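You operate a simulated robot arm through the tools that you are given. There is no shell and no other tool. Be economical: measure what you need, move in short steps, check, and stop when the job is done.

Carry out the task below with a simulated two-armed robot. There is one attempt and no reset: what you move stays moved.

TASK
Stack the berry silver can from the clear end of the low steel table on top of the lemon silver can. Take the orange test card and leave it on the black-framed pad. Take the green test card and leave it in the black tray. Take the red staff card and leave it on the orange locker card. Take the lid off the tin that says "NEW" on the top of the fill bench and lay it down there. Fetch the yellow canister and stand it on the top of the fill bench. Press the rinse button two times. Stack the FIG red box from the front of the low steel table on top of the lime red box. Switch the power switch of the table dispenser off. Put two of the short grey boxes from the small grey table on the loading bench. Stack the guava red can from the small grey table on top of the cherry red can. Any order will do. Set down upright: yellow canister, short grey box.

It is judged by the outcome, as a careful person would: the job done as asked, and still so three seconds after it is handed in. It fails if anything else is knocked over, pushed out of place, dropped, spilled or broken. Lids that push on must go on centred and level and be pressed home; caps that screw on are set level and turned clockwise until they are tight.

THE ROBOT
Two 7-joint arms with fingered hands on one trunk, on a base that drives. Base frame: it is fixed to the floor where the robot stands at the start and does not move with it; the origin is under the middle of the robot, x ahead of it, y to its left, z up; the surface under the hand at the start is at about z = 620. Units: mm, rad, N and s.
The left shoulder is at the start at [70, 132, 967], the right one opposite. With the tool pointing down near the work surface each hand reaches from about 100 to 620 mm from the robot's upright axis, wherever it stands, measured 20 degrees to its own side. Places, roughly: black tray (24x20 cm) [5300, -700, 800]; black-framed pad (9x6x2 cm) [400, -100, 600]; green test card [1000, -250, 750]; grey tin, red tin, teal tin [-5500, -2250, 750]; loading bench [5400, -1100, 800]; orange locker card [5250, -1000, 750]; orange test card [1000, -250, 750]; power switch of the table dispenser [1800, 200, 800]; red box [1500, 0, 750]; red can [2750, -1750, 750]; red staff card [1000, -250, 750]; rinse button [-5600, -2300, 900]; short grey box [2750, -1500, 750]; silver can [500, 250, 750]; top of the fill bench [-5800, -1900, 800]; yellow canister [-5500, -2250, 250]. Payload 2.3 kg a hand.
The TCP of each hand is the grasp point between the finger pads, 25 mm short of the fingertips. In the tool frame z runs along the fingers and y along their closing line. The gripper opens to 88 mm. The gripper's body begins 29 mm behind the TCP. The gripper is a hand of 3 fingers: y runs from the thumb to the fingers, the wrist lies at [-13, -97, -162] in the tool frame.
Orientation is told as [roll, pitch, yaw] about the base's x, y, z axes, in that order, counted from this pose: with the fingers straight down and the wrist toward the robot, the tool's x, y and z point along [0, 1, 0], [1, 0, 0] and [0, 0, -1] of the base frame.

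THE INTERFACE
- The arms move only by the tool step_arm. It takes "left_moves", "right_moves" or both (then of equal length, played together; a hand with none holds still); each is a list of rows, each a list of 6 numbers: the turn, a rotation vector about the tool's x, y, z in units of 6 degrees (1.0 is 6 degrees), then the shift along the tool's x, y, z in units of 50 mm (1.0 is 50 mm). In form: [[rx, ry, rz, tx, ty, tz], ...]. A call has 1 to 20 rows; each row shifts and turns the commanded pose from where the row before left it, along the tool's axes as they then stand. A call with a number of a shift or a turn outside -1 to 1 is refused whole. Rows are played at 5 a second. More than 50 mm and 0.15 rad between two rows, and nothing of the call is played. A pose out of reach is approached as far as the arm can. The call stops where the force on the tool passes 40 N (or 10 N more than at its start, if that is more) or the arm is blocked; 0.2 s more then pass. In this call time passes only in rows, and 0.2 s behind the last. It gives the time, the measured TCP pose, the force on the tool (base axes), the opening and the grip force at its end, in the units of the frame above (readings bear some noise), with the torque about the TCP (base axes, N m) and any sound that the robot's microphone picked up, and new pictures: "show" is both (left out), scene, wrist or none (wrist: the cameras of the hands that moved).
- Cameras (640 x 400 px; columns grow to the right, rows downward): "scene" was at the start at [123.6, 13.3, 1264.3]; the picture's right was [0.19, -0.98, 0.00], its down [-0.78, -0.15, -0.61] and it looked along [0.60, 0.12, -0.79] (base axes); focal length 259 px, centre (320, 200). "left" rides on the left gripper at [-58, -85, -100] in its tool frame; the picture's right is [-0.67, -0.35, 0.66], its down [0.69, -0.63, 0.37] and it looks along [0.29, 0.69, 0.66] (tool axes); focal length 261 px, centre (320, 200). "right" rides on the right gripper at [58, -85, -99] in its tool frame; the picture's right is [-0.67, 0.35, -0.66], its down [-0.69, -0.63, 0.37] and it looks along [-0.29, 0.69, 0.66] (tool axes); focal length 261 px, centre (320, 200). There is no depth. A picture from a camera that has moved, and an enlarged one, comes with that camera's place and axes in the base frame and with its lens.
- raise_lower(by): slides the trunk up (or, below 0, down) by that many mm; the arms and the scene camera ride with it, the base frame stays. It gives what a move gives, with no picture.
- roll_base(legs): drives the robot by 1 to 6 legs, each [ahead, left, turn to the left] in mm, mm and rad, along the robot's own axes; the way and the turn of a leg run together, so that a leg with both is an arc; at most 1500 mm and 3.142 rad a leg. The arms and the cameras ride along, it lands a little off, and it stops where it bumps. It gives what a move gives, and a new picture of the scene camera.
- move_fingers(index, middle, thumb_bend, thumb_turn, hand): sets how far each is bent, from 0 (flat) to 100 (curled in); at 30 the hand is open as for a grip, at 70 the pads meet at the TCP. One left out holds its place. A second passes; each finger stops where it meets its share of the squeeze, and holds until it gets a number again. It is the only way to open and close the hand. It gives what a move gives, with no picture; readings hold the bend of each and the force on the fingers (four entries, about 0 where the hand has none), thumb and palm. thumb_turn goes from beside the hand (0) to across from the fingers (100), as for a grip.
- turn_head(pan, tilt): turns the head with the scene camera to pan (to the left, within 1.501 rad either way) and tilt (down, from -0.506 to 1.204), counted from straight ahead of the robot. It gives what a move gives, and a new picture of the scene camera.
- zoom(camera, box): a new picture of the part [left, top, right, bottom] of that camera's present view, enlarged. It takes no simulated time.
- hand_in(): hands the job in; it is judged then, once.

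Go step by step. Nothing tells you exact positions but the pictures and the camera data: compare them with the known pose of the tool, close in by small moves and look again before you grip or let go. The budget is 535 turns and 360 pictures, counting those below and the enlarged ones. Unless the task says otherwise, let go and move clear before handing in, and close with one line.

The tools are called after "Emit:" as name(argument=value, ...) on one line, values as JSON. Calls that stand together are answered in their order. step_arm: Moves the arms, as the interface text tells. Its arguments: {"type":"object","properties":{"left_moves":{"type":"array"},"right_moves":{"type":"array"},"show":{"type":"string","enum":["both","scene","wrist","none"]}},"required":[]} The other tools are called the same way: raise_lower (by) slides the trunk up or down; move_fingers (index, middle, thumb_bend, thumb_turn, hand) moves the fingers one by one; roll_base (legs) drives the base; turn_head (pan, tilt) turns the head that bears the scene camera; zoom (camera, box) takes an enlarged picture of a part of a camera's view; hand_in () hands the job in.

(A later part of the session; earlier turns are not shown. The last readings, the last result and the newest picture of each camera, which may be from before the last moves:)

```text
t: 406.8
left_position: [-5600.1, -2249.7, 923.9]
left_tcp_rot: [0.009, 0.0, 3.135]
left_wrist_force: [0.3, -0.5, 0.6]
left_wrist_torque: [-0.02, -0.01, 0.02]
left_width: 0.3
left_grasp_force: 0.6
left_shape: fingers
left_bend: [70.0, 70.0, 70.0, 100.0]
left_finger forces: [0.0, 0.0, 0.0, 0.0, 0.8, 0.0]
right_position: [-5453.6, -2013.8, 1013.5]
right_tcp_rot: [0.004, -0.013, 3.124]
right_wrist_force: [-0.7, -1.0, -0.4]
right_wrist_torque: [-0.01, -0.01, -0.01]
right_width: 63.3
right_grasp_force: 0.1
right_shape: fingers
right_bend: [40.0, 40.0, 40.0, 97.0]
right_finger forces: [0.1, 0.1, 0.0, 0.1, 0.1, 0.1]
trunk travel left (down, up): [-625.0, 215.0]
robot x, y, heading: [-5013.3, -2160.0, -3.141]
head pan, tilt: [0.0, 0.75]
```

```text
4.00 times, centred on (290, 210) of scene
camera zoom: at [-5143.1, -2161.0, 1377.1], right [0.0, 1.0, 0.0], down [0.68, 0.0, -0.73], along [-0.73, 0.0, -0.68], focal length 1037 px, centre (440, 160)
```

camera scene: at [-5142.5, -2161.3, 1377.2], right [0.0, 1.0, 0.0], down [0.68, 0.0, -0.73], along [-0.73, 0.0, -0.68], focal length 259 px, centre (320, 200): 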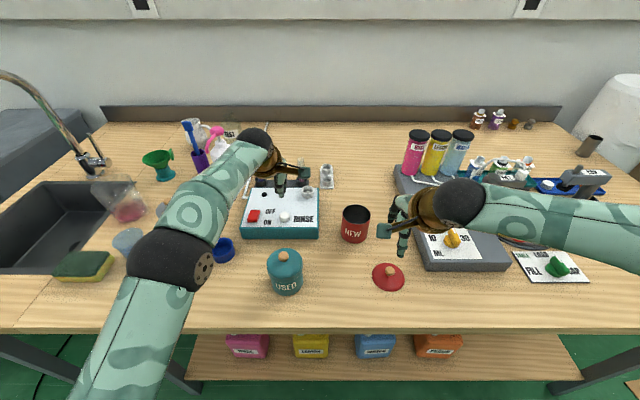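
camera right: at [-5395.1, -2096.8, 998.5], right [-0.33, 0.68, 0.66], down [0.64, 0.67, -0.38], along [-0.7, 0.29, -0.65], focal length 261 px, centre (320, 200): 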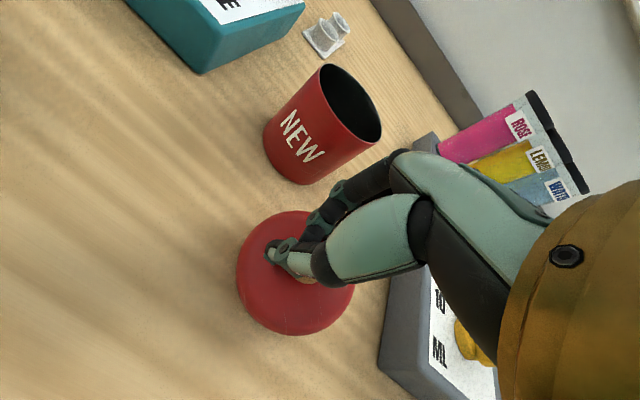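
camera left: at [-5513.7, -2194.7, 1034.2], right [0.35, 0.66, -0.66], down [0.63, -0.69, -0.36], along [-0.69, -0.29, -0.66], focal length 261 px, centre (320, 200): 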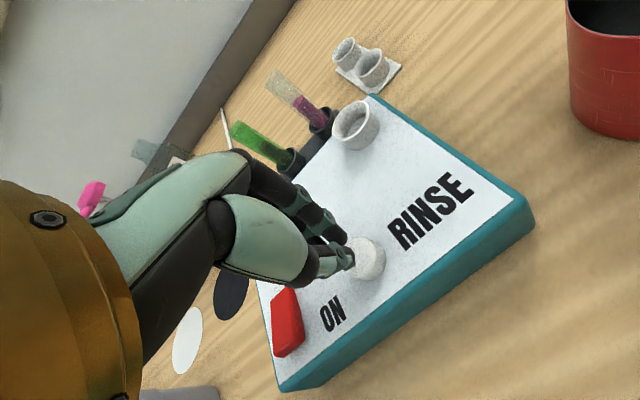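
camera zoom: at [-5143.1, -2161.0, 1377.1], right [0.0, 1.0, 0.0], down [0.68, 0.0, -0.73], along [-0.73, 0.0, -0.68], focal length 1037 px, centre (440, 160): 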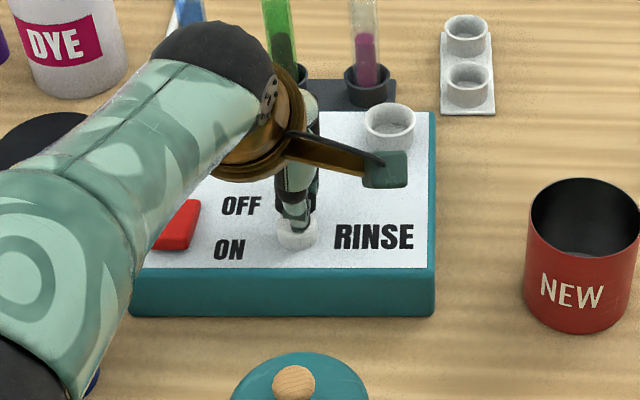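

Emit:
step_arm(left_moves=[[0, 0, 0, 0, 0, 0.06], [0, 0, 0, 0, 0, 0.05]], show="none")

```text
t: 407.4
left_position: [-5600.1, -2250.2, 919.8]
left_tcp_rot: [0.013, 0.002, 3.134]
left_wrist_force: [0.2, 0.3, 3.6]
left_wrist_torque: [-0.01, -0.02, -0.02]
left_width: 0.3
left_grasp_force: 1.7
left_shape: fingers
left_bend: [70.0, 70.0, 70.0, 100.0]
left_finger forces: [0.0, 0.2, 0.1, 0.0, 3.0, 0.0]
right_position: [-5452.1, -2015.2, 1014.6]
right_tcp_rot: [0.005, -0.015, 3.124]
right_wrist_force: [-0.3, -0.1, -0.2]
right_wrist_torque: [0.0, 0.01, 0.03]
right_width: 63.6
right_grasp_force: 0.1
right_shape: fingers
right_bend: [40.0, 40.0, 40.0, 97.0]
right_finger forces: [0.1, 0.1, 0.0, 0.0, 0.0, 0.0]
trunk travel left (down, up): [-625.0, 215.0]
robot x, y, heading: [-5010.4, -2159.1, -3.14]
head pan, tilt: [0.0, 0.75]
heard: click
```

Click: first press registered. Release by lifting 15 mm.

Emit:
step_arm(left_moves=[[0, 0, 0, 0, 0, -0.15], [0, 0, 0, 0, 0, -0.15], [0, 0, 0, 0, 0, 0]], show="none")

Emit:
zoom(camera="scene", box=[230, 160, 350, 260])

```text
t: 408.1
left_position: [-5601.0, -2249.8, 934.5]
left_tcp_rot: [0.011, 0.005, 3.134]
left_wrist_force: [-0.6, -0.5, 0.3]
left_wrist_torque: [0.0, 0.01, 0.02]
left_width: 0.0
left_grasp_force: 0.0
left_shape: fingers
left_bend: [70.0, 70.0, 70.0, 100.0]
left_finger forces: [0.1, 0.1, 0.0, 0.1, 0.0, 0.0]
right_position: [-5453.6, -2015.0, 1014.9]
right_tcp_rot: [0.004, -0.013, 3.123]
right_wrist_force: [-0.6, 1.2, -0.8]
right_wrist_torque: [-0.04, -0.01, -0.02]
right_width: 63.4
right_grasp_force: 0.1
right_shape: fingers
right_bend: [40.0, 40.0, 40.0, 97.0]
right_finger forces: [0.0, 0.1, 0.0, 0.0, 0.0, 0.0]
trunk travel left (down, up): [-625.0, 215.0]
robot x, y, heading: [-5010.0, -2157.2, -3.14]
head pan, tilt: [0.0, 0.75]
```

```text
4.00 times, centred on (290, 210) of scene
camera zoom: at [-5143.4, -2161.1, 1377.1], right [0.0, 1.0, 0.0], down [0.68, 0.0, -0.73], along [-0.73, 0.0, -0.68], focal length 1037 px, centre (440, 160)
```

zoom: 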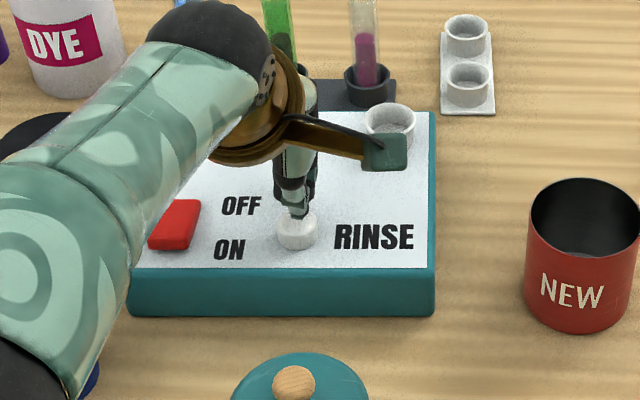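

Emit:
step_arm(left_moves=[[0, 0, 0, 0, 0, 0.15], [0, 0, 0, 0, 0, 0.1], [0, 0, 0, 0, 0, 0.05]], show="none")

```text
t: 408.9
left_position: [-5599.3, -2250.2, 920.3]
left_tcp_rot: [0.01, 0.0, 3.135]
left_wrist_force: [0.4, 0.0, 3.6]
left_wrist_torque: [-0.03, -0.01, -0.01]
left_width: 0.5
left_grasp_force: 0.8
left_shape: fingers
left_bend: [70.0, 70.0, 70.0, 100.0]
left_finger forces: [0.0, 0.1, 0.0, 0.1, 2.8, 0.0]
right_position: [-5452.0, -2015.5, 1015.3]
right_tcp_rot: [0.003, -0.016, 3.126]
right_wrist_force: [0.0, 0.3, 0.4]
right_wrist_torque: [-0.02, -0.02, 0.01]
right_width: 63.5
right_grasp_force: 0.1
right_shape: fingers
right_bend: [40.0, 40.0, 40.0, 97.0]
right_finger forces: [0.0, 0.0, 0.1, 0.0, 0.1, 0.0]
trunk travel left (down, up): [-625.0, 215.0]
robot x, y, heading: [-5010.5, -2158.7, -3.139]
head pan, tilt: [0.0, 0.75]
heard: click
```

Second click. Both presses done. Lift away and back off from the bench to look at the canisters.

Emit:
step_arm(left_moves=[[0, 0, 0, 0, 0, -0.5], [0, 0, 0, 0, 0, -0.9], [0, 0, 0, 0, 0, -0.9], [0, 0, 0, 0, -0.8, 0], [0, 0, 0, 0, -0.8, 0], [0, 0, 0, 0.4, -0.8, 0]], show="none")

Emit:
roll_base(legs=[[-450, 0, 0]])

Emit:
raise_lower(by=-450)

Emit:
turn_head(pan=0.0, tilt=0.45)

```text
t: 410.4
left_position: [-5580.2, -2250.1, 1058.7]
left_tcp_rot: [0.011, 0.002, 3.136]
left_wrist_force: [0.3, 0.0, 0.1]
left_wrist_torque: [-0.02, 0.05, -0.03]
left_width: 0.0
left_grasp_force: 0.1
left_shape: fingers
left_bend: [70.0, 70.0, 70.0, 100.0]
left_finger forces: [0.0, 0.0, 0.0, 0.0, 0.0, 0.0]
left hand out of reach, approached as far as the arm can: row 3, 4, 5, 6
right_position: [-5455.3, -2014.0, 1014.1]
right_tcp_rot: [0.003, -0.013, 3.122]
right_wrist_force: [0.2, 0.3, 0.1]
right_wrist_torque: [0.01, 0.01, 0.0]
right_width: 63.0
right_grasp_force: 0.0
right_shape: fingers
right_bend: [40.0, 40.0, 40.0, 97.0]
right_finger forces: [0.0, 0.0, 0.1, 0.0, 0.1, 0.1]
trunk travel left (down, up): [-625.0, 215.0]
robot x, y, heading: [-5010.1, -2157.5, -3.141]
head pan, tilt: [0.0, 0.75]
```

```text
t: 413.1
left_position: [-5130.7, -2248.3, 1059.7]
left_tcp_rot: [0.011, 0.006, 3.129]
left_wrist_force: [-0.4, -0.3, -1.3]
left_wrist_torque: [0.0, 0.03, 0.02]
left_width: 0.1
left_grasp_force: 0.0
left_shape: fingers
left_bend: [70.0, 70.0, 70.0, 100.0]
left_finger forces: [0.0, 0.0, 0.0, 0.1, 0.1, 0.1]
right_position: [-5002.2, -2013.6, 1014.8]
right_tcp_rot: [0.004, -0.014, 3.118]
right_wrist_force: [-0.1, -0.3, -0.3]
right_wrist_torque: [0.04, -0.01, -0.01]
right_width: 63.2
right_grasp_force: 0.2
right_shape: fingers
right_bend: [40.0, 40.0, 40.0, 97.0]
right_finger forces: [0.0, 0.1, 0.0, 0.0, 0.0, 0.0]
trunk travel left (down, up): [-625.0, 215.0]
robot x, y, heading: [-4559.7, -2158.2, 3.146]
head pan, tilt: [0.0, 0.75]
camera scene: at [-4693.0, -2161.3, 1377.0], right [0.0, 1.0, 0.0], down [0.68, 0.0, -0.73], along [-0.73, 0.0, -0.68], focal length 259 px, centre (320, 200)
```

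scene: 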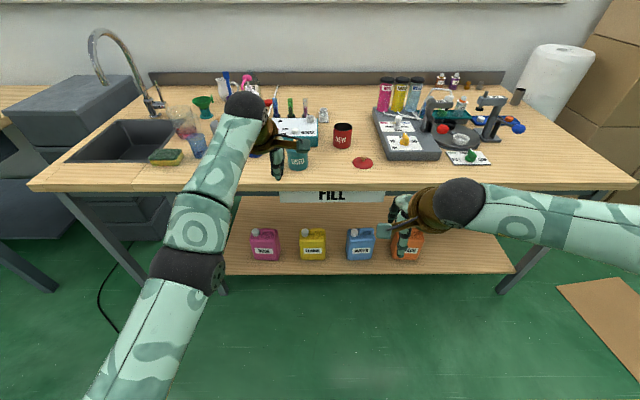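

```text
refused: -450 is not a number from -400 to 400
```

```text
t: 413.9
left_position: [-5129.0, -2247.9, 1059.8]
left_tcp_rot: [0.012, 0.002, 3.13]
left_wrist_force: [0.0, -0.5, -0.4]
left_wrist_torque: [-0.02, -0.03, -0.02]
left_width: 0.0
left_grasp_force: 0.1
left_shape: fingers
left_bend: [70.0, 70.0, 70.0, 100.0]
left_finger forces: [0.0, 0.0, 0.0, 0.0, 0.0, 0.0]
right_position: [-5001.1, -2012.1, 1015.3]
right_tcp_rot: [0.003, -0.012, 3.116]
right_wrist_force: [-0.8, 0.6, -1.3]
right_wrist_torque: [-0.03, 0.02, 0.02]
right_width: 62.9
right_grasp_force: 0.1
right_shape: fingers
right_bend: [40.0, 40.0, 40.0, 97.0]
right_finger forces: [0.0, 0.1, 0.0, 0.0, 0.0, 0.0]
trunk travel left (down, up): [-625.0, 215.0]
robot x, y, heading: [-4558.1, -2163.4, 3.138]
head pan, tilt: [0.0, 0.45]
camera scene: at [-4700.9, -2161.3, 1403.5], right [0.0, 1.0, 0.0], down [0.44, 0.0, -0.9], along [-0.9, 0.0, -0.44], focal length 259 px, centre (320, 200)
```

scene: 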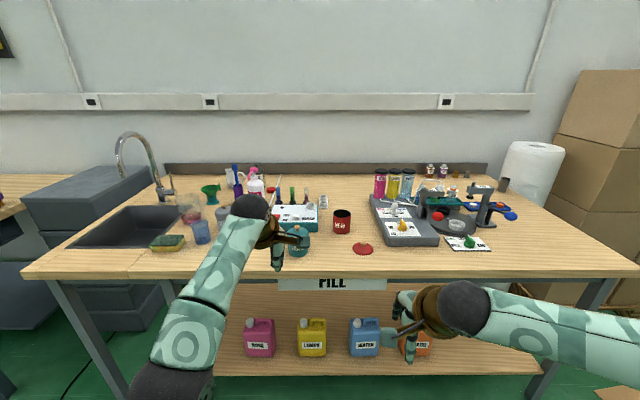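

Emit:
raise_lower(by=-400)

Emit:
turn_head(pan=0.0, tilt=0.6)

Emit:
zoom(camera="scene", box=[220, 150, 420, 290])

```text
t: 417.7
left_position: [-5130.1, -2247.8, 659.2]
left_tcp_rot: [0.013, 0.006, 3.128]
left_wrist_force: [-0.1, 0.4, -0.3]
left_wrist_torque: [0.02, 0.01, -0.01]
left_width: 0.2
left_grasp_force: 0.1
left_shape: fingers
left_bend: [70.0, 70.0, 70.0, 100.0]
left_finger forces: [0.0, 0.1, 0.0, 0.0, 0.1, 0.1]
right_position: [-5001.1, -2011.6, 615.7]
right_tcp_rot: [0.001, -0.015, 3.119]
right_wrist_force: [0.6, 0.2, -0.6]
right_wrist_torque: [0.0, 0.01, -0.05]
right_width: 63.1
right_grasp_force: 0.0
right_shape: fingers
right_bend: [40.0, 40.0, 40.0, 97.0]
right_finger forces: [0.0, 0.1, 0.0, 0.2, 0.0, 0.1]
trunk travel left (down, up): [-225.0, 615.0]
robot x, y, heading: [-4561.7, -2165.0, 3.136]
head pan, tilt: [0.0, 0.45]
```

```text
t: 418.4
left_position: [-5129.5, -2247.5, 660.1]
left_tcp_rot: [0.011, 0.005, 3.129]
left_wrist_force: [0.5, 0.0, 0.8]
left_wrist_torque: [0.0, 0.03, 0.03]
left_width: 0.0
left_grasp_force: 0.1
left_shape: fingers
left_bend: [70.0, 70.0, 70.0, 100.0]
left_finger forces: [0.1, 0.0, 0.1, 0.0, 0.0, 0.1]
right_position: [-5002.5, -2013.7, 614.1]
right_tcp_rot: [0.003, -0.013, 3.121]
right_wrist_force: [0.9, 0.3, 0.2]
right_wrist_torque: [0.02, -0.02, 0.0]
right_width: 63.1
right_grasp_force: 0.0
right_shape: fingers
right_bend: [40.0, 40.0, 40.0, 97.0]
right_finger forces: [0.0, 0.1, 0.0, 0.0, 0.1, 0.1]
trunk travel left (down, up): [-225.0, 615.0]
robot x, y, heading: [-4554.9, -2158.6, 3.138]
head pan, tilt: [0.0, 0.6]
camera scene: at [-4697.5, -2161.3, 990.0], right [0.0, 1.0, 0.0], down [0.56, 0.0, -0.83], along [-0.83, 0.0, -0.56], focal length 259 px, centre (320, 200)
```

scene: 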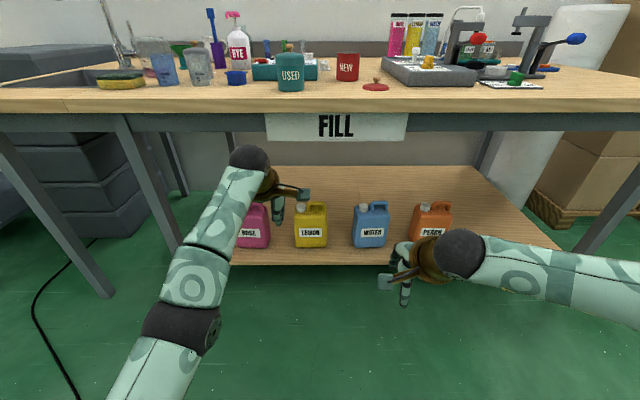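

```text
2.86 times, centred on (320, 220) of scene
camera zoom: at [-4697.5, -2161.3, 990.0], right [0.0, 1.0, 0.0], down [0.56, 0.0, -0.83], along [-0.83, 0.0, -0.56], focal length 741 px, centre (320, 143)
```

zoom: 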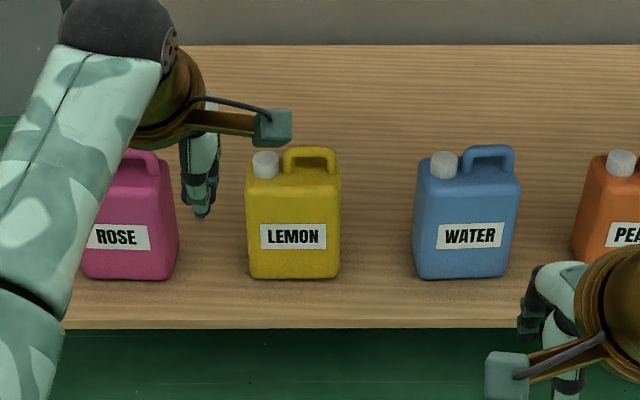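

The canister: shelf z≈284, front face x≈−5420, centre y≈−2197, handle bar around [−5455, −2172], top z≈468. I'll retract the left hand first so it doesn't hit the bench, then bring the right hand in by the handle.

Emit:
step_arm(left_moves=[[0, 0, 0, 0.2, -0.85, 0], [0, 0, 0, 0.2, -0.85, 0], [0, 0, 0, 0.2, -0.85, 0], [0, 0, 0, 0.2, -0.85, 0]], show="scene")

```text
t: 419.4
left_position: [-5102.5, -2260.2, 721.8]
left_tcp_rot: [0.011, 0.006, 3.131]
left_wrist_force: [-1.1, 0.8, 0.4]
left_wrist_torque: [0.0, -0.01, 0.0]
left_width: 0.1
left_grasp_force: 0.0
left_shape: fingers
left_bend: [70.0, 70.0, 70.0, 100.0]
left_finger forces: [0.0, 0.0, 0.0, 0.0, 0.0, 0.0]
left hand out of reach, approached as far as the arm can: row 1, 2, 3, 4
right_position: [-5001.1, -2012.5, 614.6]
right_tcp_rot: [0.003, -0.014, 3.119]
right_wrist_force: [0.2, -0.3, -0.2]
right_wrist_torque: [0.02, 0.04, 0.02]
right_width: 63.3
right_grasp_force: 0.2
right_shape: fingers
right_bend: [40.0, 40.0, 40.0, 97.0]
right_finger forces: [0.0, 0.0, 0.0, 0.0, 0.0, 0.1]
trunk travel left (down, up): [-225.0, 615.0]
robot x, y, heading: [-4558.4, -2160.7, 3.136]
head pan, tilt: [0.0, 0.6]
camera scene: at [-4697.2, -2161.3, 990.0], right [0.0, 1.0, 0.0], down [0.56, 0.0, -0.83], along [-0.83, 0.0, -0.56], focal length 259 px, centre (320, 200)
```

scene: 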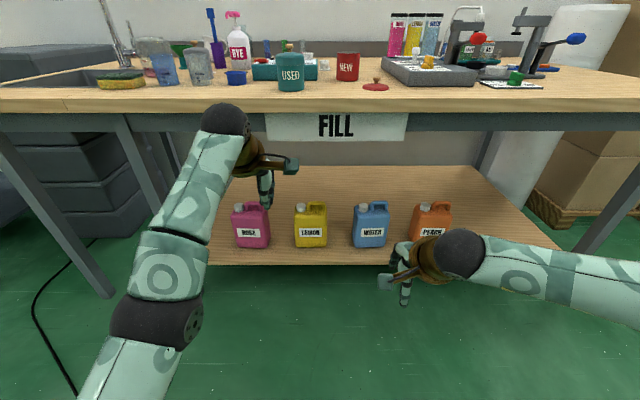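

Emit:
step_arm(left_moves=[[0, 0, 0, 0.9, 0, 0], [0, 0, 0, 0.9, 0, 0], [0, 0, 0, 0.9, 0, 0], [0, 0, 0, 0.9, -0.3, 0], [0, 0, 0, 0.6, -0.7, 0], [0, 0, 0, 0, -0.9, 0], [0, 0, 0, 0, -0.9, 0]], show="scene")

```text
t: 421.0
left_position: [-5031.3, -2502.5, 774.1]
left_tcp_rot: [0.011, 0.005, 3.128]
left_wrist_force: [-0.4, -0.3, 0.1]
left_wrist_torque: [-0.01, 0.05, -0.01]
left_width: 0.0
left_grasp_force: 0.0
left_shape: fingers
left_bend: [70.0, 70.0, 70.0, 100.0]
left_finger forces: [0.0, 0.1, 0.0, 0.1, 0.1, 0.1]
left hand out of reach, approached as far as the arm can: row 2, 3, 4, 5, 6, 7
right_position: [-5001.7, -2013.7, 614.2]
right_tcp_rot: [0.002, -0.014, 3.12]
right_wrist_force: [0.3, -0.6, 0.0]
right_wrist_torque: [0.04, 0.0, -0.01]
right_width: 63.2
right_grasp_force: 0.0
right_shape: fingers
right_bend: [40.0, 40.0, 40.0, 97.0]
right_finger forces: [0.0, 0.1, 0.0, 0.1, 0.0, 0.0]
trunk travel left (down, up): [-225.0, 615.0]
robot x, y, heading: [-4555.0, -2157.9, 3.137]
head pan, tilt: [0.0, 0.6]
camera scene: at [-4697.1, -2161.5, 990.0], right [0.0, 1.0, 0.0], down [0.56, 0.0, -0.83], along [-0.83, 0.0, -0.56], focal length 259 px, centre (320, 200)
```

scene: 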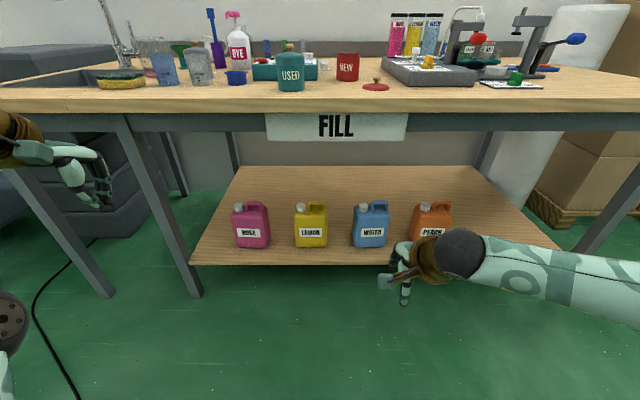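

Emit:
step_arm(left_moves=[[0, 0, 0, 0.3, -0.9, 0.2], [0, 0, 0, 0, -0.9, 0.2], [0, 0, 0, 0, -0.9, 0.2], [0, 0, 0, 0, -0.9, 0.2]], show="none")

```text
t: 422.0
left_position: [-4913.9, -2581.1, 816.4]
left_tcp_rot: [0.011, 0.005, 3.131]
left_wrist_force: [0.2, 0.1, -0.4]
left_wrist_torque: [-0.01, -0.02, -0.04]
left_width: 0.0
left_grasp_force: 0.1
left_shape: fingers
left_bend: [70.0, 70.0, 70.0, 100.0]
left_finger forces: [0.0, 0.0, 0.1, 0.0, 0.0, 0.0]
left hand out of reach, approached as far as the arm can: row 1, 2, 3, 4
right_position: [-5000.9, -2014.2, 614.3]
right_tcp_rot: [0.003, -0.014, 3.119]
right_wrist_force: [-0.4, -0.8, -0.1]
right_wrist_torque: [0.0, 0.01, -0.01]
right_width: 63.5
right_grasp_force: 0.2
right_shape: fingers
right_bend: [40.0, 40.0, 40.0, 97.0]
right_finger forces: [0.0, 0.0, 0.0, 0.0, 0.0, 0.0]
trunk travel left (down, up): [-225.0, 615.0]
robot x, y, heading: [-4557.3, -2159.9, 3.137]
head pan, tilt: [0.0, 0.6]
```

The left hand is now clear. Lower the right hand to z≈510, open it, and drive to x≈−4910, y≈−2255.

Emit:
move_fingers(hand="right", index=36, middle=36, thumb_bend=36)

Emit:
step_arm(right_moves=[[0, 0, 0, 0.3, 0, 0.8], [0, 0, 0, 0.3, 0, 0.8], [0, 0, 0, 0.3, 0, 0.5]], show="none")

Emit:
roll_base(legs=[[0, 95, 0.005], [340, 0, 0]])

Emit:
turn_head(pan=-0.2, tilt=0.9)

```text
t: 423.0
left_position: [-4915.2, -2580.4, 817.0]
left_tcp_rot: [0.01, 0.005, 3.13]
left_wrist_force: [-0.3, -0.2, -0.5]
left_wrist_torque: [0.0, 0.0, -0.02]
left_width: 0.2
left_grasp_force: 0.0
left_shape: fingers
left_bend: [70.0, 70.0, 70.0, 100.0]
left_finger forces: [0.0, 0.0, 0.0, 0.1, 0.0, 0.0]
right_position: [-5001.8, -2013.3, 614.8]
right_tcp_rot: [0.004, -0.015, 3.117]
right_wrist_force: [0.3, -0.6, 0.8]
right_wrist_torque: [-0.01, 0.02, -0.01]
right_width: 71.5
right_grasp_force: 0.0
right_shape: fingers
right_bend: [36.0, 36.0, 36.0, 96.0]
right_finger forces: [0.0, 0.1, 0.0, 0.0, 0.1, 0.0]
trunk travel left (down, up): [-225.0, 615.0]
robot x, y, heading: [-4561.7, -2162.3, 3.135]
head pan, tilt: [0.0, 0.6]
```

```text
t: 423.8
left_position: [-4915.0, -2580.8, 816.3]
left_tcp_rot: [0.01, 0.005, 3.129]
left_wrist_force: [0.1, 0.4, -0.5]
left_wrist_torque: [-0.03, 0.0, 0.03]
left_width: 0.0
left_grasp_force: 0.0
left_shape: fingers
left_bend: [70.0, 70.0, 70.0, 100.0]
left_finger forces: [0.0, 0.1, 0.1, 0.1, 0.0, 0.0]
right_position: [-5003.8, -2059.2, 509.6]
right_tcp_rot: [0.002, -0.015, 3.121]
right_wrist_force: [-0.3, -0.4, 0.2]
right_wrist_torque: [0.01, 0.02, 0.01]
right_width: 72.1
right_grasp_force: 0.0
right_shape: fingers
right_bend: [36.0, 36.0, 36.0, 96.0]
right_finger forces: [0.0, 0.0, 0.0, 0.0, 0.0, 0.1]
trunk travel left (down, up): [-225.0, 615.0]
robot x, y, heading: [-4561.2, -2162.3, 3.133]
head pan, tilt: [0.0, 0.6]
```

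```text
t: 426.8
left_position: [-5261.2, -2674.2, 816.8]
left_tcp_rot: [0.01, 0.006, 3.13]
left_wrist_force: [0.6, 0.0, -0.3]
left_wrist_torque: [0.01, 0.0, -0.02]
left_width: 0.0
left_grasp_force: 0.1
left_shape: fingers
left_bend: [70.0, 70.0, 70.0, 100.0]
left_finger forces: [0.0, 0.0, 0.0, 0.0, 0.1, 0.0]
right_position: [-5351.0, -2152.3, 510.0]
right_tcp_rot: [0.004, -0.014, 3.12]
right_wrist_force: [0.3, -0.2, -0.5]
right_wrist_torque: [-0.02, 0.04, -0.01]
right_width: 72.0
right_grasp_force: 0.0
right_shape: fingers
right_bend: [36.0, 36.0, 36.0, 96.0]
right_finger forces: [0.0, 0.0, 0.0, 0.1, 0.0, 0.1]
trunk travel left (down, up): [-225.0, 615.0]
robot x, y, heading: [-4904.5, -2255.2, 3.142]
head pan, tilt: [0.0, 0.6]
camera scene: at [-5043.2, -2255.9, 989.9], right [0.0, 1.0, 0.0], down [0.57, 0.0, -0.82], along [-0.82, 0.0, -0.57], focal length 259 px, centre (320, 200)
```

scene: 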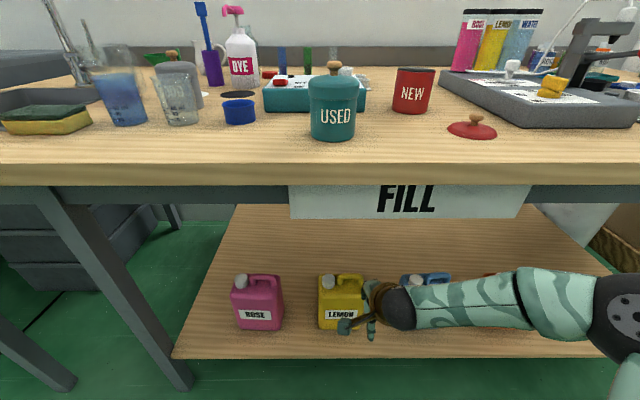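

```text
t: 427.6
left_position: [-5260.7, -2675.0, 816.5]
left_tcp_rot: [0.011, 0.005, 3.13]
left_wrist_force: [-0.3, -0.6, -0.2]
left_wrist_torque: [-0.02, -0.02, -0.03]
left_width: 0.1
left_grasp_force: 0.0
left_shape: fingers
left_bend: [70.0, 70.0, 70.0, 100.0]
left_finger forces: [0.0, 0.1, 0.1, 0.0, 0.0, 0.0]
right_position: [-5348.8, -2153.2, 510.5]
right_tcp_rot: [0.004, -0.014, 3.121]
right_wrist_force: [-0.5, -0.5, -0.2]
right_wrist_torque: [0.01, -0.01, 0.0]
right_width: 71.7
right_grasp_force: 0.1
right_shape: fingers
right_bend: [36.0, 36.0, 36.0, 96.0]
right_finger forces: [0.1, 0.0, 0.0, 0.0, 0.0, 0.0]
trunk travel left (down, up): [-225.0, 615.0]
robot x, y, heading: [-4901.7, -2256.0, 3.134]
head pan, tilt: [-0.201, 0.901]
camera scene: at [-5028.6, -2240.9, 965.2], right [0.2, 0.98, 0.0], down [0.77, -0.16, -0.62], along [-0.61, 0.13, -0.78], focal length 259 px, centre (320, 200)
```

scene: 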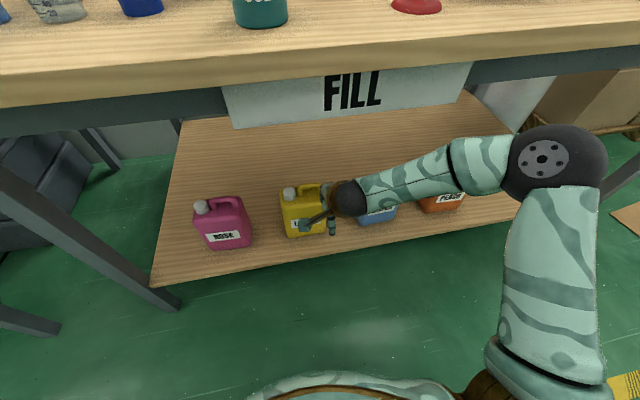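

Emit:
zoom(camera="right", box=[0, 0, 640, 400])

Emit:
zoom(camera="scene", box=[260, 150, 400, 260])

```text
1.00 times, centred on (320, 200) of right (not enlarged: the box is as wide or as high as the picture)
camera zoom: at [-5264.2, -2213.5, 607.9], right [-0.32, 0.68, 0.66], down [0.64, 0.67, -0.38], along [-0.7, 0.3, -0.65], focal length 261 px, centre (320, 200)
```

zoom: 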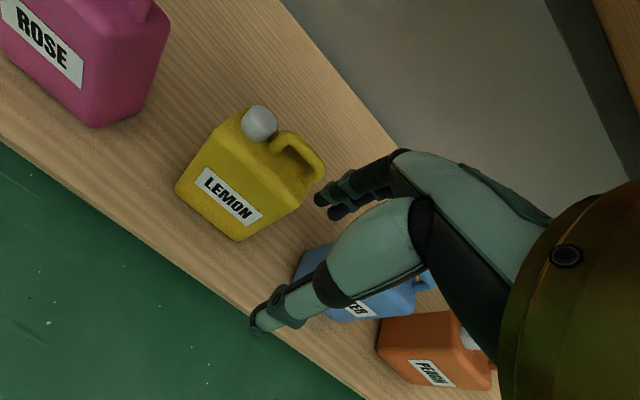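

```text
3.64 times, centred on (330, 205) of scene
camera zoom: at [-5028.6, -2240.9, 965.2], right [0.2, 0.98, 0.0], down [0.77, -0.16, -0.62], along [-0.61, 0.13, -0.78], focal length 942 px, centre (284, 182)
```

zoom: 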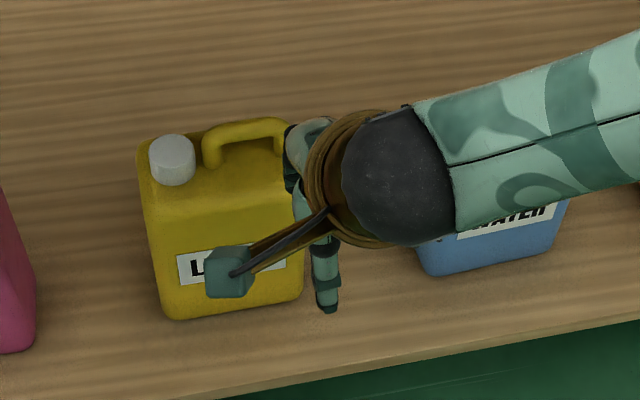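

Emit:
step_arm(right_moves=[[0, 0, 0, 0.27, 0.5, 0], [0, 0, 0, 0.27, 0.5, 0]], show="wrist")

```text
t: 428.2
left_position: [-5260.2, -2675.1, 817.0]
left_tcp_rot: [0.01, 0.005, 3.13]
left_wrist_force: [-0.2, 0.4, 1.0]
left_wrist_torque: [0.0, 0.02, 0.02]
left_width: 0.0
left_grasp_force: 0.0
left_shape: fingers
left_bend: [70.0, 70.0, 70.0, 100.0]
left_finger forces: [0.0, 0.0, 0.0, 0.0, 0.0, 0.0]
right_position: [-5399.1, -2179.1, 511.3]
right_tcp_rot: [0.003, -0.014, 3.12]
right_wrist_force: [0.3, -0.4, 0.2]
right_wrist_torque: [-0.01, 0.01, 0.03]
right_width: 72.1
right_grasp_force: 0.0
right_shape: fingers
right_bend: [36.0, 36.0, 36.0, 96.0]
right_finger forces: [0.1, 0.0, 0.0, 0.0, 0.0, 0.1]
trunk travel left (down, up): [-225.0, 615.0]
robot x, y, heading: [-4906.1, -2255.3, 3.14]
head pan, tilt: [-0.201, 0.901]
camera right: at [-5314.8, -2239.5, 608.9], right [-0.33, 0.68, 0.66], down [0.64, 0.67, -0.38], along [-0.7, 0.3, -0.65], focal length 261 px, centre (320, 200)
```

right: 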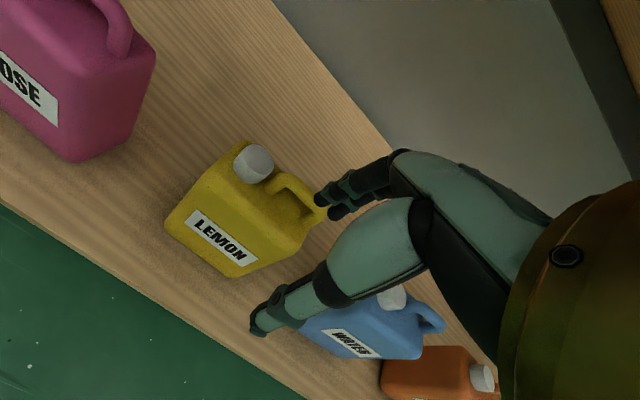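

Triangulating with the wrist camera: the cap/handle top is actually at z≈398 and x≈−5518. I'll lower the trunk 100 mm (raising the hand first), go forward 50 mm and re-measure.

Emit:
step_arm(right_moves=[[0, 0, 0, 0, -0.3, -0.9], [0, 0, 0, 0, 0, -0.1]], show="none")

Emit:
raise_lower(by=-100)

Emit:
roll_base(legs=[[50, 0, 0]])

Emit:
zoom(camera="right", box=[0, 0, 640, 400])

```text
t: 428.8
left_position: [-5261.0, -2675.7, 815.7]
left_tcp_rot: [0.01, 0.005, 3.13]
left_wrist_force: [0.8, 0.0, -0.2]
left_wrist_torque: [0.04, 0.02, 0.01]
left_width: 0.1
left_grasp_force: 0.0
left_shape: fingers
left_bend: [70.0, 70.0, 70.0, 100.0]
left_finger forces: [0.0, 0.0, 0.0, 0.1, 0.1, 0.1]
right_position: [-5383.9, -2180.3, 560.1]
right_tcp_rot: [0.003, -0.014, 3.121]
right_wrist_force: [-0.3, 0.7, -1.0]
right_wrist_torque: [0.0, 0.0, -0.01]
right_width: 71.8
right_grasp_force: 0.0
right_shape: fingers
right_bend: [36.0, 36.0, 36.0, 96.0]
right_finger forces: [0.0, 0.0, 0.1, 0.1, 0.0, 0.0]
trunk travel left (down, up): [-225.0, 615.0]
robot x, y, heading: [-4900.6, -2256.3, 3.144]
head pan, tilt: [-0.201, 0.901]
```

```text
t: 430.1
left_position: [-5259.8, -2675.8, 716.3]
left_tcp_rot: [0.011, 0.004, 3.129]
left_wrist_force: [-0.2, 0.8, -0.7]
left_wrist_torque: [0.04, 0.01, 0.01]
left_width: 0.3
left_grasp_force: 0.1
left_shape: fingers
left_bend: [70.0, 70.0, 70.0, 100.0]
left_finger forces: [0.0, 0.0, 0.1, 0.0, 0.1, 0.0]
right_position: [-5383.7, -2179.9, 460.5]
right_tcp_rot: [0.004, -0.016, 3.12]
right_wrist_force: [0.5, 0.4, -0.3]
right_wrist_torque: [-0.01, 0.04, -0.02]
right_width: 71.8
right_grasp_force: 0.1
right_shape: fingers
right_bend: [36.0, 36.0, 36.0, 96.0]
right_finger forces: [0.0, 0.0, 0.0, 0.1, 0.0, 0.1]
trunk travel left (down, up): [-125.0, 715.0]
robot x, y, heading: [-4903.9, -2254.3, 3.135]
head pan, tilt: [-0.201, 0.901]
```

```text
t: 431.1
left_position: [-5311.8, -2674.6, 716.9]
left_tcp_rot: [0.011, 0.004, 3.13]
left_wrist_force: [0.1, 0.5, 0.7]
left_wrist_torque: [-0.01, 0.0, -0.04]
left_width: 0.0
left_grasp_force: 0.1
left_shape: fingers
left_bend: [70.0, 70.0, 70.0, 100.0]
left_finger forces: [0.0, 0.0, 0.0, 0.0, 0.1, 0.0]
right_position: [-5434.0, -2179.5, 460.2]
right_tcp_rot: [0.004, -0.015, 3.118]
right_wrist_force: [0.2, -0.3, -0.1]
right_wrist_torque: [0.01, -0.02, 0.02]
right_width: 71.8
right_grasp_force: 0.1
right_shape: fingers
right_bend: [36.0, 36.0, 36.0, 96.0]
right_finger forces: [0.1, 0.0, 0.0, 0.0, 0.0, 0.0]
trunk travel left (down, up): [-125.0, 715.0]
robot x, y, heading: [-4953.9, -2253.3, 3.137]
head pan, tilt: [-0.201, 0.901]
camera scene: at [-5079.6, -2240.6, 865.2], right [0.2, 0.98, 0.0], down [0.77, -0.16, -0.62], along [-0.61, 0.13, -0.78], focal length 259 px, centre (320, 200)
```

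scene: 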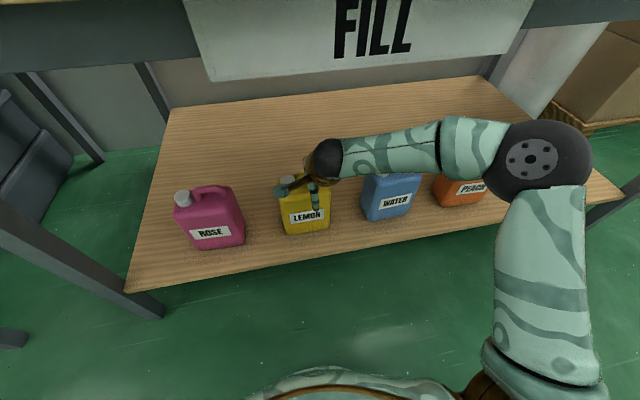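

```text
1.00 times, centred on (320, 200) of right (not enlarged: the box is as wide or as high as the picture)
camera zoom: at [-5348.6, -2240.6, 558.1], right [-0.32, 0.68, 0.66], down [0.64, 0.67, -0.38], along [-0.7, 0.3, -0.65], focal length 261 px, centre (320, 200)
```

zoom: 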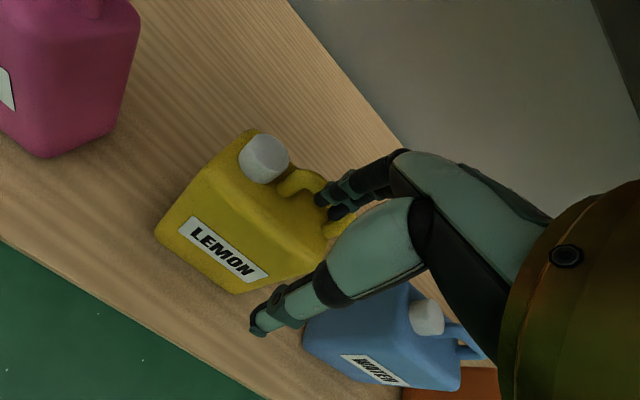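

Consistent: cap [−5512, −2230, ~395], handle centre ≈ [−5518, −2175], top z≈402. Move the hand above the handle.

Emit:
step_arm(right_moves=[[0, 0, 0, 0, 0.8, 0], [0, 0, 0, -0.04, 0.8, 0]], show="both")

Emit:
zoom(camera="scene", box=[260, 120, 400, 250])

```text
t: 431.6
left_position: [-5312.8, -2675.6, 716.4]
left_tcp_rot: [0.011, 0.006, 3.13]
left_wrist_force: [0.8, 0.6, -0.1]
left_wrist_torque: [0.03, -0.03, 0.0]
left_width: 0.3
left_grasp_force: 0.0
left_shape: fingers
left_bend: [70.0, 70.0, 70.0, 100.0]
left_finger forces: [0.1, 0.0, 0.1, 0.0, 0.0, 0.1]
right_position: [-5514.7, -2175.1, 460.8]
right_tcp_rot: [0.004, -0.013, 3.12]
right_wrist_force: [-0.5, -0.8, -0.2]
right_wrist_torque: [0.01, -0.03, 0.01]
right_width: 71.7
right_grasp_force: 0.1
right_shape: fingers
right_bend: [36.0, 36.0, 36.0, 96.0]
right_finger forces: [0.0, 0.0, 0.0, 0.0, 0.0, 0.0]
trunk travel left (down, up): [-125.0, 715.0]
robot x, y, heading: [-4954.4, -2256.1, 3.135]
head pan, tilt: [-0.201, 0.901]
camera scene: at [-5079.7, -2240.6, 865.2], right [0.2, 0.98, 0.0], down [0.77, -0.16, -0.62], along [-0.61, 0.13, -0.78], focal length 259 px, centre (320, 200)
camera right: at [-5429.0, -2236.3, 558.0], right [-0.33, 0.68, 0.66], down [0.64, 0.67, -0.38], along [-0.7, 0.3, -0.65], focal length 261 px, centre (320, 200)
```

scene: 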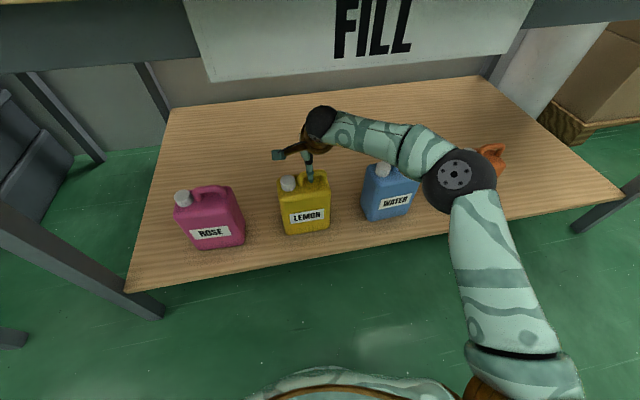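
right: 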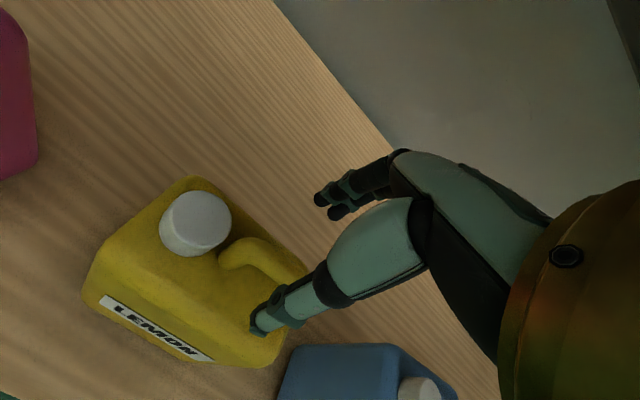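

```text
3.08 times, centred on (330, 185) of scene
camera zoom: at [-5079.7, -2240.6, 865.2], right [0.2, 0.98, 0.0], down [0.77, -0.16, -0.62], along [-0.61, 0.13, -0.78], focal length 798 px, centre (289, 246)
```

zoom: 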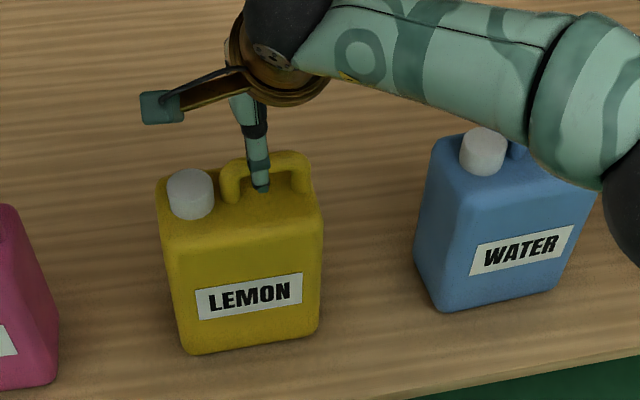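

Aligned with the handle. Lower onto it.

Emit:
step_arm(right_moves=[[0, 0, 0, 0.04, 0.05, 0.5], [0, 0, 0, 0, 0, 0.4], [0, 0, 0, 0, 0, 0.24]], show="wrist")

Emit:
zoom(camera="scene", box=[260, 120, 400, 250])

```text
t: 432.4
left_position: [-5309.3, -2676.3, 718.4]
left_tcp_rot: [0.01, -0.001, 3.128]
left_wrist_force: [-0.5, -0.7, -0.4]
left_wrist_torque: [0.01, 0.01, -0.04]
left_width: 0.0
left_grasp_force: 0.1
left_shape: fingers
left_bend: [70.0, 70.0, 70.0, 100.0]
left_finger forces: [0.1, 0.0, 0.0, 0.1, 0.0, 0.1]
right_position: [-5517.2, -2178.6, 410.6]
right_tcp_rot: [0.004, -0.026, 3.118]
right_wrist_force: [-3.1, -0.3, 30.5]
right_wrist_torque: [-0.06, -1.55, -0.06]
right_width: 82.3
right_grasp_force: 14.7
right_shape: fingers
right_bend: [36.0, 36.0, 28.0, 97.0]
right_finger forces: [0.0, 0.0, 0.1, 0.1, 30.0, 0.0]
trunk travel left (down, up): [-125.0, 715.0]
robot x, y, heading: [-4953.1, -2257.8, 3.141]
head pan, tilt: [-0.201, 0.901]
camera right: at [-5430.6, -2239.1, 508.0], right [-0.32, 0.68, 0.66], down [0.63, 0.67, -0.39], along [-0.71, 0.3, -0.64], focal length 261 px, centre (320, 200)
```

right: 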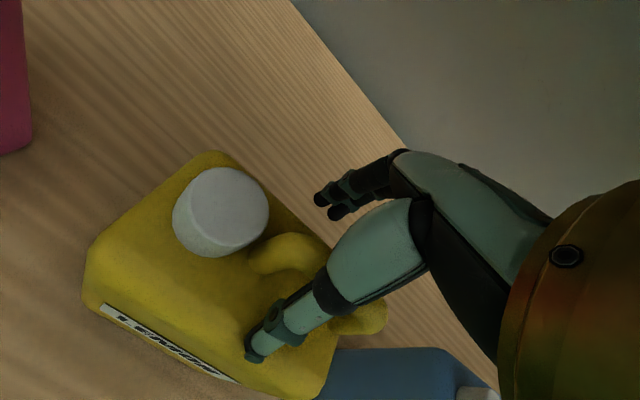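

```text
3.08 times, centred on (330, 185) of scene
camera zoom: at [-5074.7, -2241.3, 866.7], right [0.2, 0.98, 0.0], down [0.76, -0.16, -0.63], along [-0.61, 0.13, -0.78], focal length 798 px, centre (289, 246)
```

zoom: 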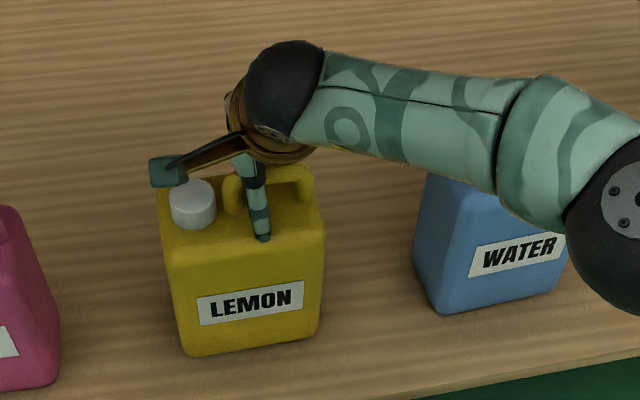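

The thumb touched the canister's top. Raise 8 mm, narrow the fingers around the handle, lower slightly, then squeeze.

Emit:
step_arm(right_moves=[[0, 0, 0, 0, 0, -0.2]], show="none")

Emit:
move_fingers(hand="right", index=52, middle=52, thumb_bend=52)

Emit:
zoom(camera="right", box=[140, 140, 440, 380])

```text
t: 432.9
left_position: [-5311.3, -2675.9, 716.3]
left_tcp_rot: [0.011, 0.003, 3.13]
left_wrist_force: [0.5, -0.1, -0.6]
left_wrist_torque: [-0.02, 0.01, 0.01]
left_width: 0.0
left_grasp_force: 0.0
left_shape: fingers
left_bend: [70.0, 70.0, 70.0, 100.0]
left_finger forces: [0.0, 0.0, 0.1, 0.0, 0.1, 0.0]
right_position: [-5516.4, -2177.6, 412.9]
right_tcp_rot: [0.004, -0.014, 3.118]
right_wrist_force: [-3.2, 0.4, 9.9]
right_wrist_torque: [-0.01, -0.37, 0.02]
right_width: 72.6
right_grasp_force: 4.2
right_shape: fingers
right_bend: [36.0, 36.0, 36.0, 97.0]
right_finger forces: [0.1, 0.1, 0.0, 0.0, 9.4, 0.0]
trunk travel left (down, up): [-125.0, 715.0]
robot x, y, heading: [-4952.2, -2257.2, 3.14]
head pan, tilt: [-0.201, 0.901]
```

```text
t: 433.9
left_position: [-5308.7, -2676.2, 717.5]
left_tcp_rot: [0.012, 0.003, 3.13]
left_wrist_force: [0.0, -0.9, 0.6]
left_wrist_torque: [-0.02, 0.03, 0.01]
left_width: 0.2
left_grasp_force: 0.1
left_shape: fingers
left_bend: [70.0, 70.0, 70.0, 100.0]
left_finger forces: [0.0, 0.1, 0.0, 0.0, 0.0, 0.0]
right_position: [-5517.1, -2178.4, 416.9]
right_tcp_rot: [0.004, -0.018, 3.119]
right_wrist_force: [-2.5, 0.0, 14.0]
right_wrist_torque: [-0.02, -0.21, 0.04]
right_width: 50.4
right_grasp_force: 7.3
right_shape: fingers
right_bend: [49.0, 47.0, 45.0, 98.0]
right_finger forces: [2.0, 3.9, 0.0, 0.0, 9.9, 0.0]
trunk travel left (down, up): [-125.0, 715.0]
robot x, y, heading: [-4952.8, -2254.3, 3.136]
head pan, tilt: [-0.201, 0.901]
```

```text
1.67 times, centred on (290, 260) of right
camera zoom: at [-5430.8, -2239.0, 514.2], right [-0.32, 0.68, 0.66], down [0.64, 0.67, -0.38], along [-0.7, 0.3, -0.65], focal length 434 px, centre (370, 100)
```

zoom: 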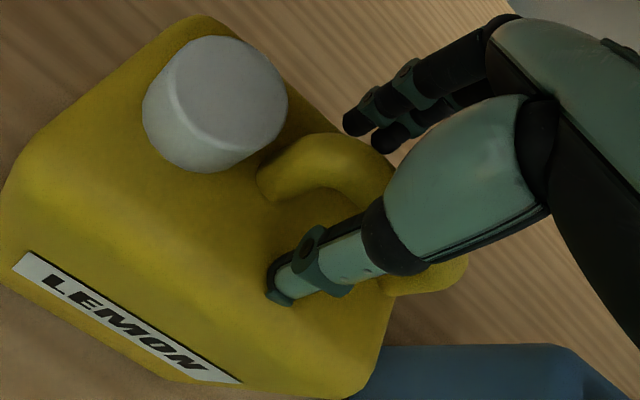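

Emit:
step_arm(right_moves=[[0, 0, 0, 0, 0, -0.24]], show="none")

Emit:
move_fingers(hand="right", index=58, middle=58, thumb_bend=58)

Emit:
zoom(camera="right", box=[140, 140, 440, 380])

```text
t: 434.2
left_position: [-5311.6, -2675.5, 717.2]
left_tcp_rot: [0.01, 0.007, 3.129]
left_wrist_force: [-0.4, -0.1, -0.3]
left_wrist_torque: [-0.01, 0.02, 0.02]
left_width: 0.0
left_grasp_force: 0.1
left_shape: fingers
left_bend: [70.0, 70.0, 70.0, 100.0]
left_finger forces: [0.1, 0.0, 0.0, 0.0, 0.0, 0.0]
right_position: [-5515.9, -2177.6, 425.5]
right_tcp_rot: [0.001, -0.014, 3.12]
right_wrist_force: [0.8, 0.1, 0.2]
right_wrist_torque: [0.04, 0.01, 0.0]
right_width: 37.8
right_grasp_force: 0.1
right_shape: fingers
right_bend: [52.0, 52.0, 52.0, 98.0]
right_finger forces: [0.1, 0.0, 0.0, 0.0, 0.0, 0.0]
trunk travel left (down, up): [-125.0, 715.0]
robot x, y, heading: [-4956.0, -2254.8, 3.138]
head pan, tilt: [-0.201, 0.901]
```

```text
t: 435.2
left_position: [-5311.9, -2675.6, 716.5]
left_tcp_rot: [0.01, 0.005, 3.129]
left_wrist_force: [0.5, 0.2, 0.1]
left_wrist_torque: [0.0, -0.01, -0.02]
left_width: 0.0
left_grasp_force: 0.1
left_shape: fingers
left_bend: [70.0, 70.0, 70.0, 100.0]
left_finger forces: [0.0, 0.1, 0.0, 0.0, 0.1, 0.1]
right_position: [-5516.7, -2178.3, 425.5]
right_tcp_rot: [0.002, -0.013, 3.12]
right_wrist_force: [1.6, 1.1, -1.0]
right_wrist_torque: [0.0, 0.01, 0.06]
right_width: 28.4
right_grasp_force: 0.5
right_shape: fingers
right_bend: [57.0, 57.0, 55.0, 99.0]
right_finger forces: [0.0, 0.1, 0.1, 0.0, 1.8, 0.1]
trunk travel left (down, up): [-125.0, 715.0]
robot x, y, heading: [-4953.4, -2251.1, 3.146]
head pan, tilt: [-0.201, 0.901]
```

```text
1.67 times, centred on (290, 260) of right
camera zoom: at [-5431.4, -2238.9, 524.6], right [-0.32, 0.68, 0.66], down [0.64, 0.67, -0.38], along [-0.7, 0.3, -0.65], focal length 434 px, centre (370, 100)
```

zoom: 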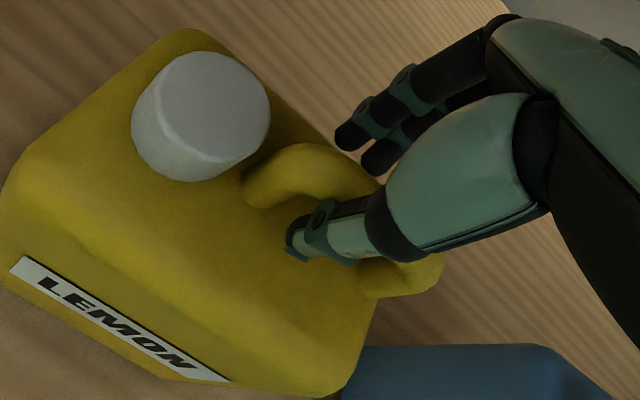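

The thumb is at the handle's front, fingers just behind. Lower 9 mm and squeeze firmly.

Emit:
step_arm(right_moves=[[0, 0, 0, 0, 0.03, 0.09], [0, 0, 0, 0, 0, 0.09]], show="none")

Emit:
move_fingers(hand="right", index=90, middle=90, thumb_bend=88)

Emit:
zoom(camera="right", box=[140, 140, 440, 380])

```text
t: 435.9
left_position: [-5310.9, -2675.9, 716.9]
left_tcp_rot: [0.011, 0.003, 3.129]
left_wrist_force: [-0.9, 0.3, -1.1]
left_wrist_torque: [-0.01, -0.01, 0.01]
left_width: 0.0
left_grasp_force: 0.0
left_shape: fingers
left_bend: [70.0, 70.0, 70.0, 100.0]
left_finger forces: [0.0, 0.0, 0.0, 0.0, 0.0, 0.0]
right_position: [-5517.9, -2178.9, 418.7]
right_tcp_rot: [0.003, -0.017, 3.121]
right_wrist_force: [3.1, -0.7, 6.8]
right_wrist_torque: [0.01, 0.08, 0.01]
right_width: 29.7
right_grasp_force: 3.7
right_shape: fingers
right_bend: [57.0, 57.0, 55.0, 99.0]
right_finger forces: [0.1, 4.2, 0.0, 0.1, 3.2, 0.1]
trunk travel left (down, up): [-125.0, 715.0]
robot x, y, heading: [-4956.8, -2255.7, 3.14]
head pan, tilt: [-0.201, 0.901]
```

```text
t: 436.9
left_position: [-5312.6, -2674.9, 717.1]
left_tcp_rot: [0.011, 0.007, 3.129]
left_wrist_force: [0.1, -0.1, 0.2]
left_wrist_torque: [-0.01, 0.0, -0.01]
left_width: 0.0
left_grasp_force: 0.0
left_shape: fingers
left_bend: [70.0, 70.0, 70.0, 100.0]
left_finger forces: [0.0, 0.0, 0.0, 0.1, 0.1, 0.0]
right_position: [-5518.9, -2177.5, 415.6]
right_tcp_rot: [0.004, -0.012, 3.12]
right_wrist_force: [0.5, -0.7, 0.3]
right_wrist_torque: [-0.08, 0.06, 0.08]
right_width: 0.0
right_grasp_force: 6.6
right_shape: fingers
right_bend: [83.0, 80.0, 77.0, 100.0]
right_finger forces: [0.0, 8.6, 0.1, 0.0, 5.3, 0.0]
trunk travel left (down, up): [-125.0, 715.0]
robot x, y, heading: [-4955.4, -2253.6, 3.134]
head pan, tilt: [-0.201, 0.901]
```

```text
1.67 times, centred on (290, 260) of right
camera zoom: at [-5434.2, -2238.5, 513.3], right [-0.33, 0.68, 0.66], down [0.64, 0.67, -0.38], along [-0.7, 0.3, -0.65], focal length 434 px, centre (370, 100)
```

zoom: 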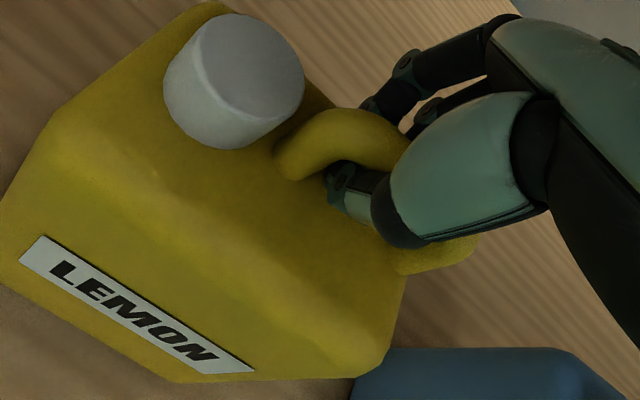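

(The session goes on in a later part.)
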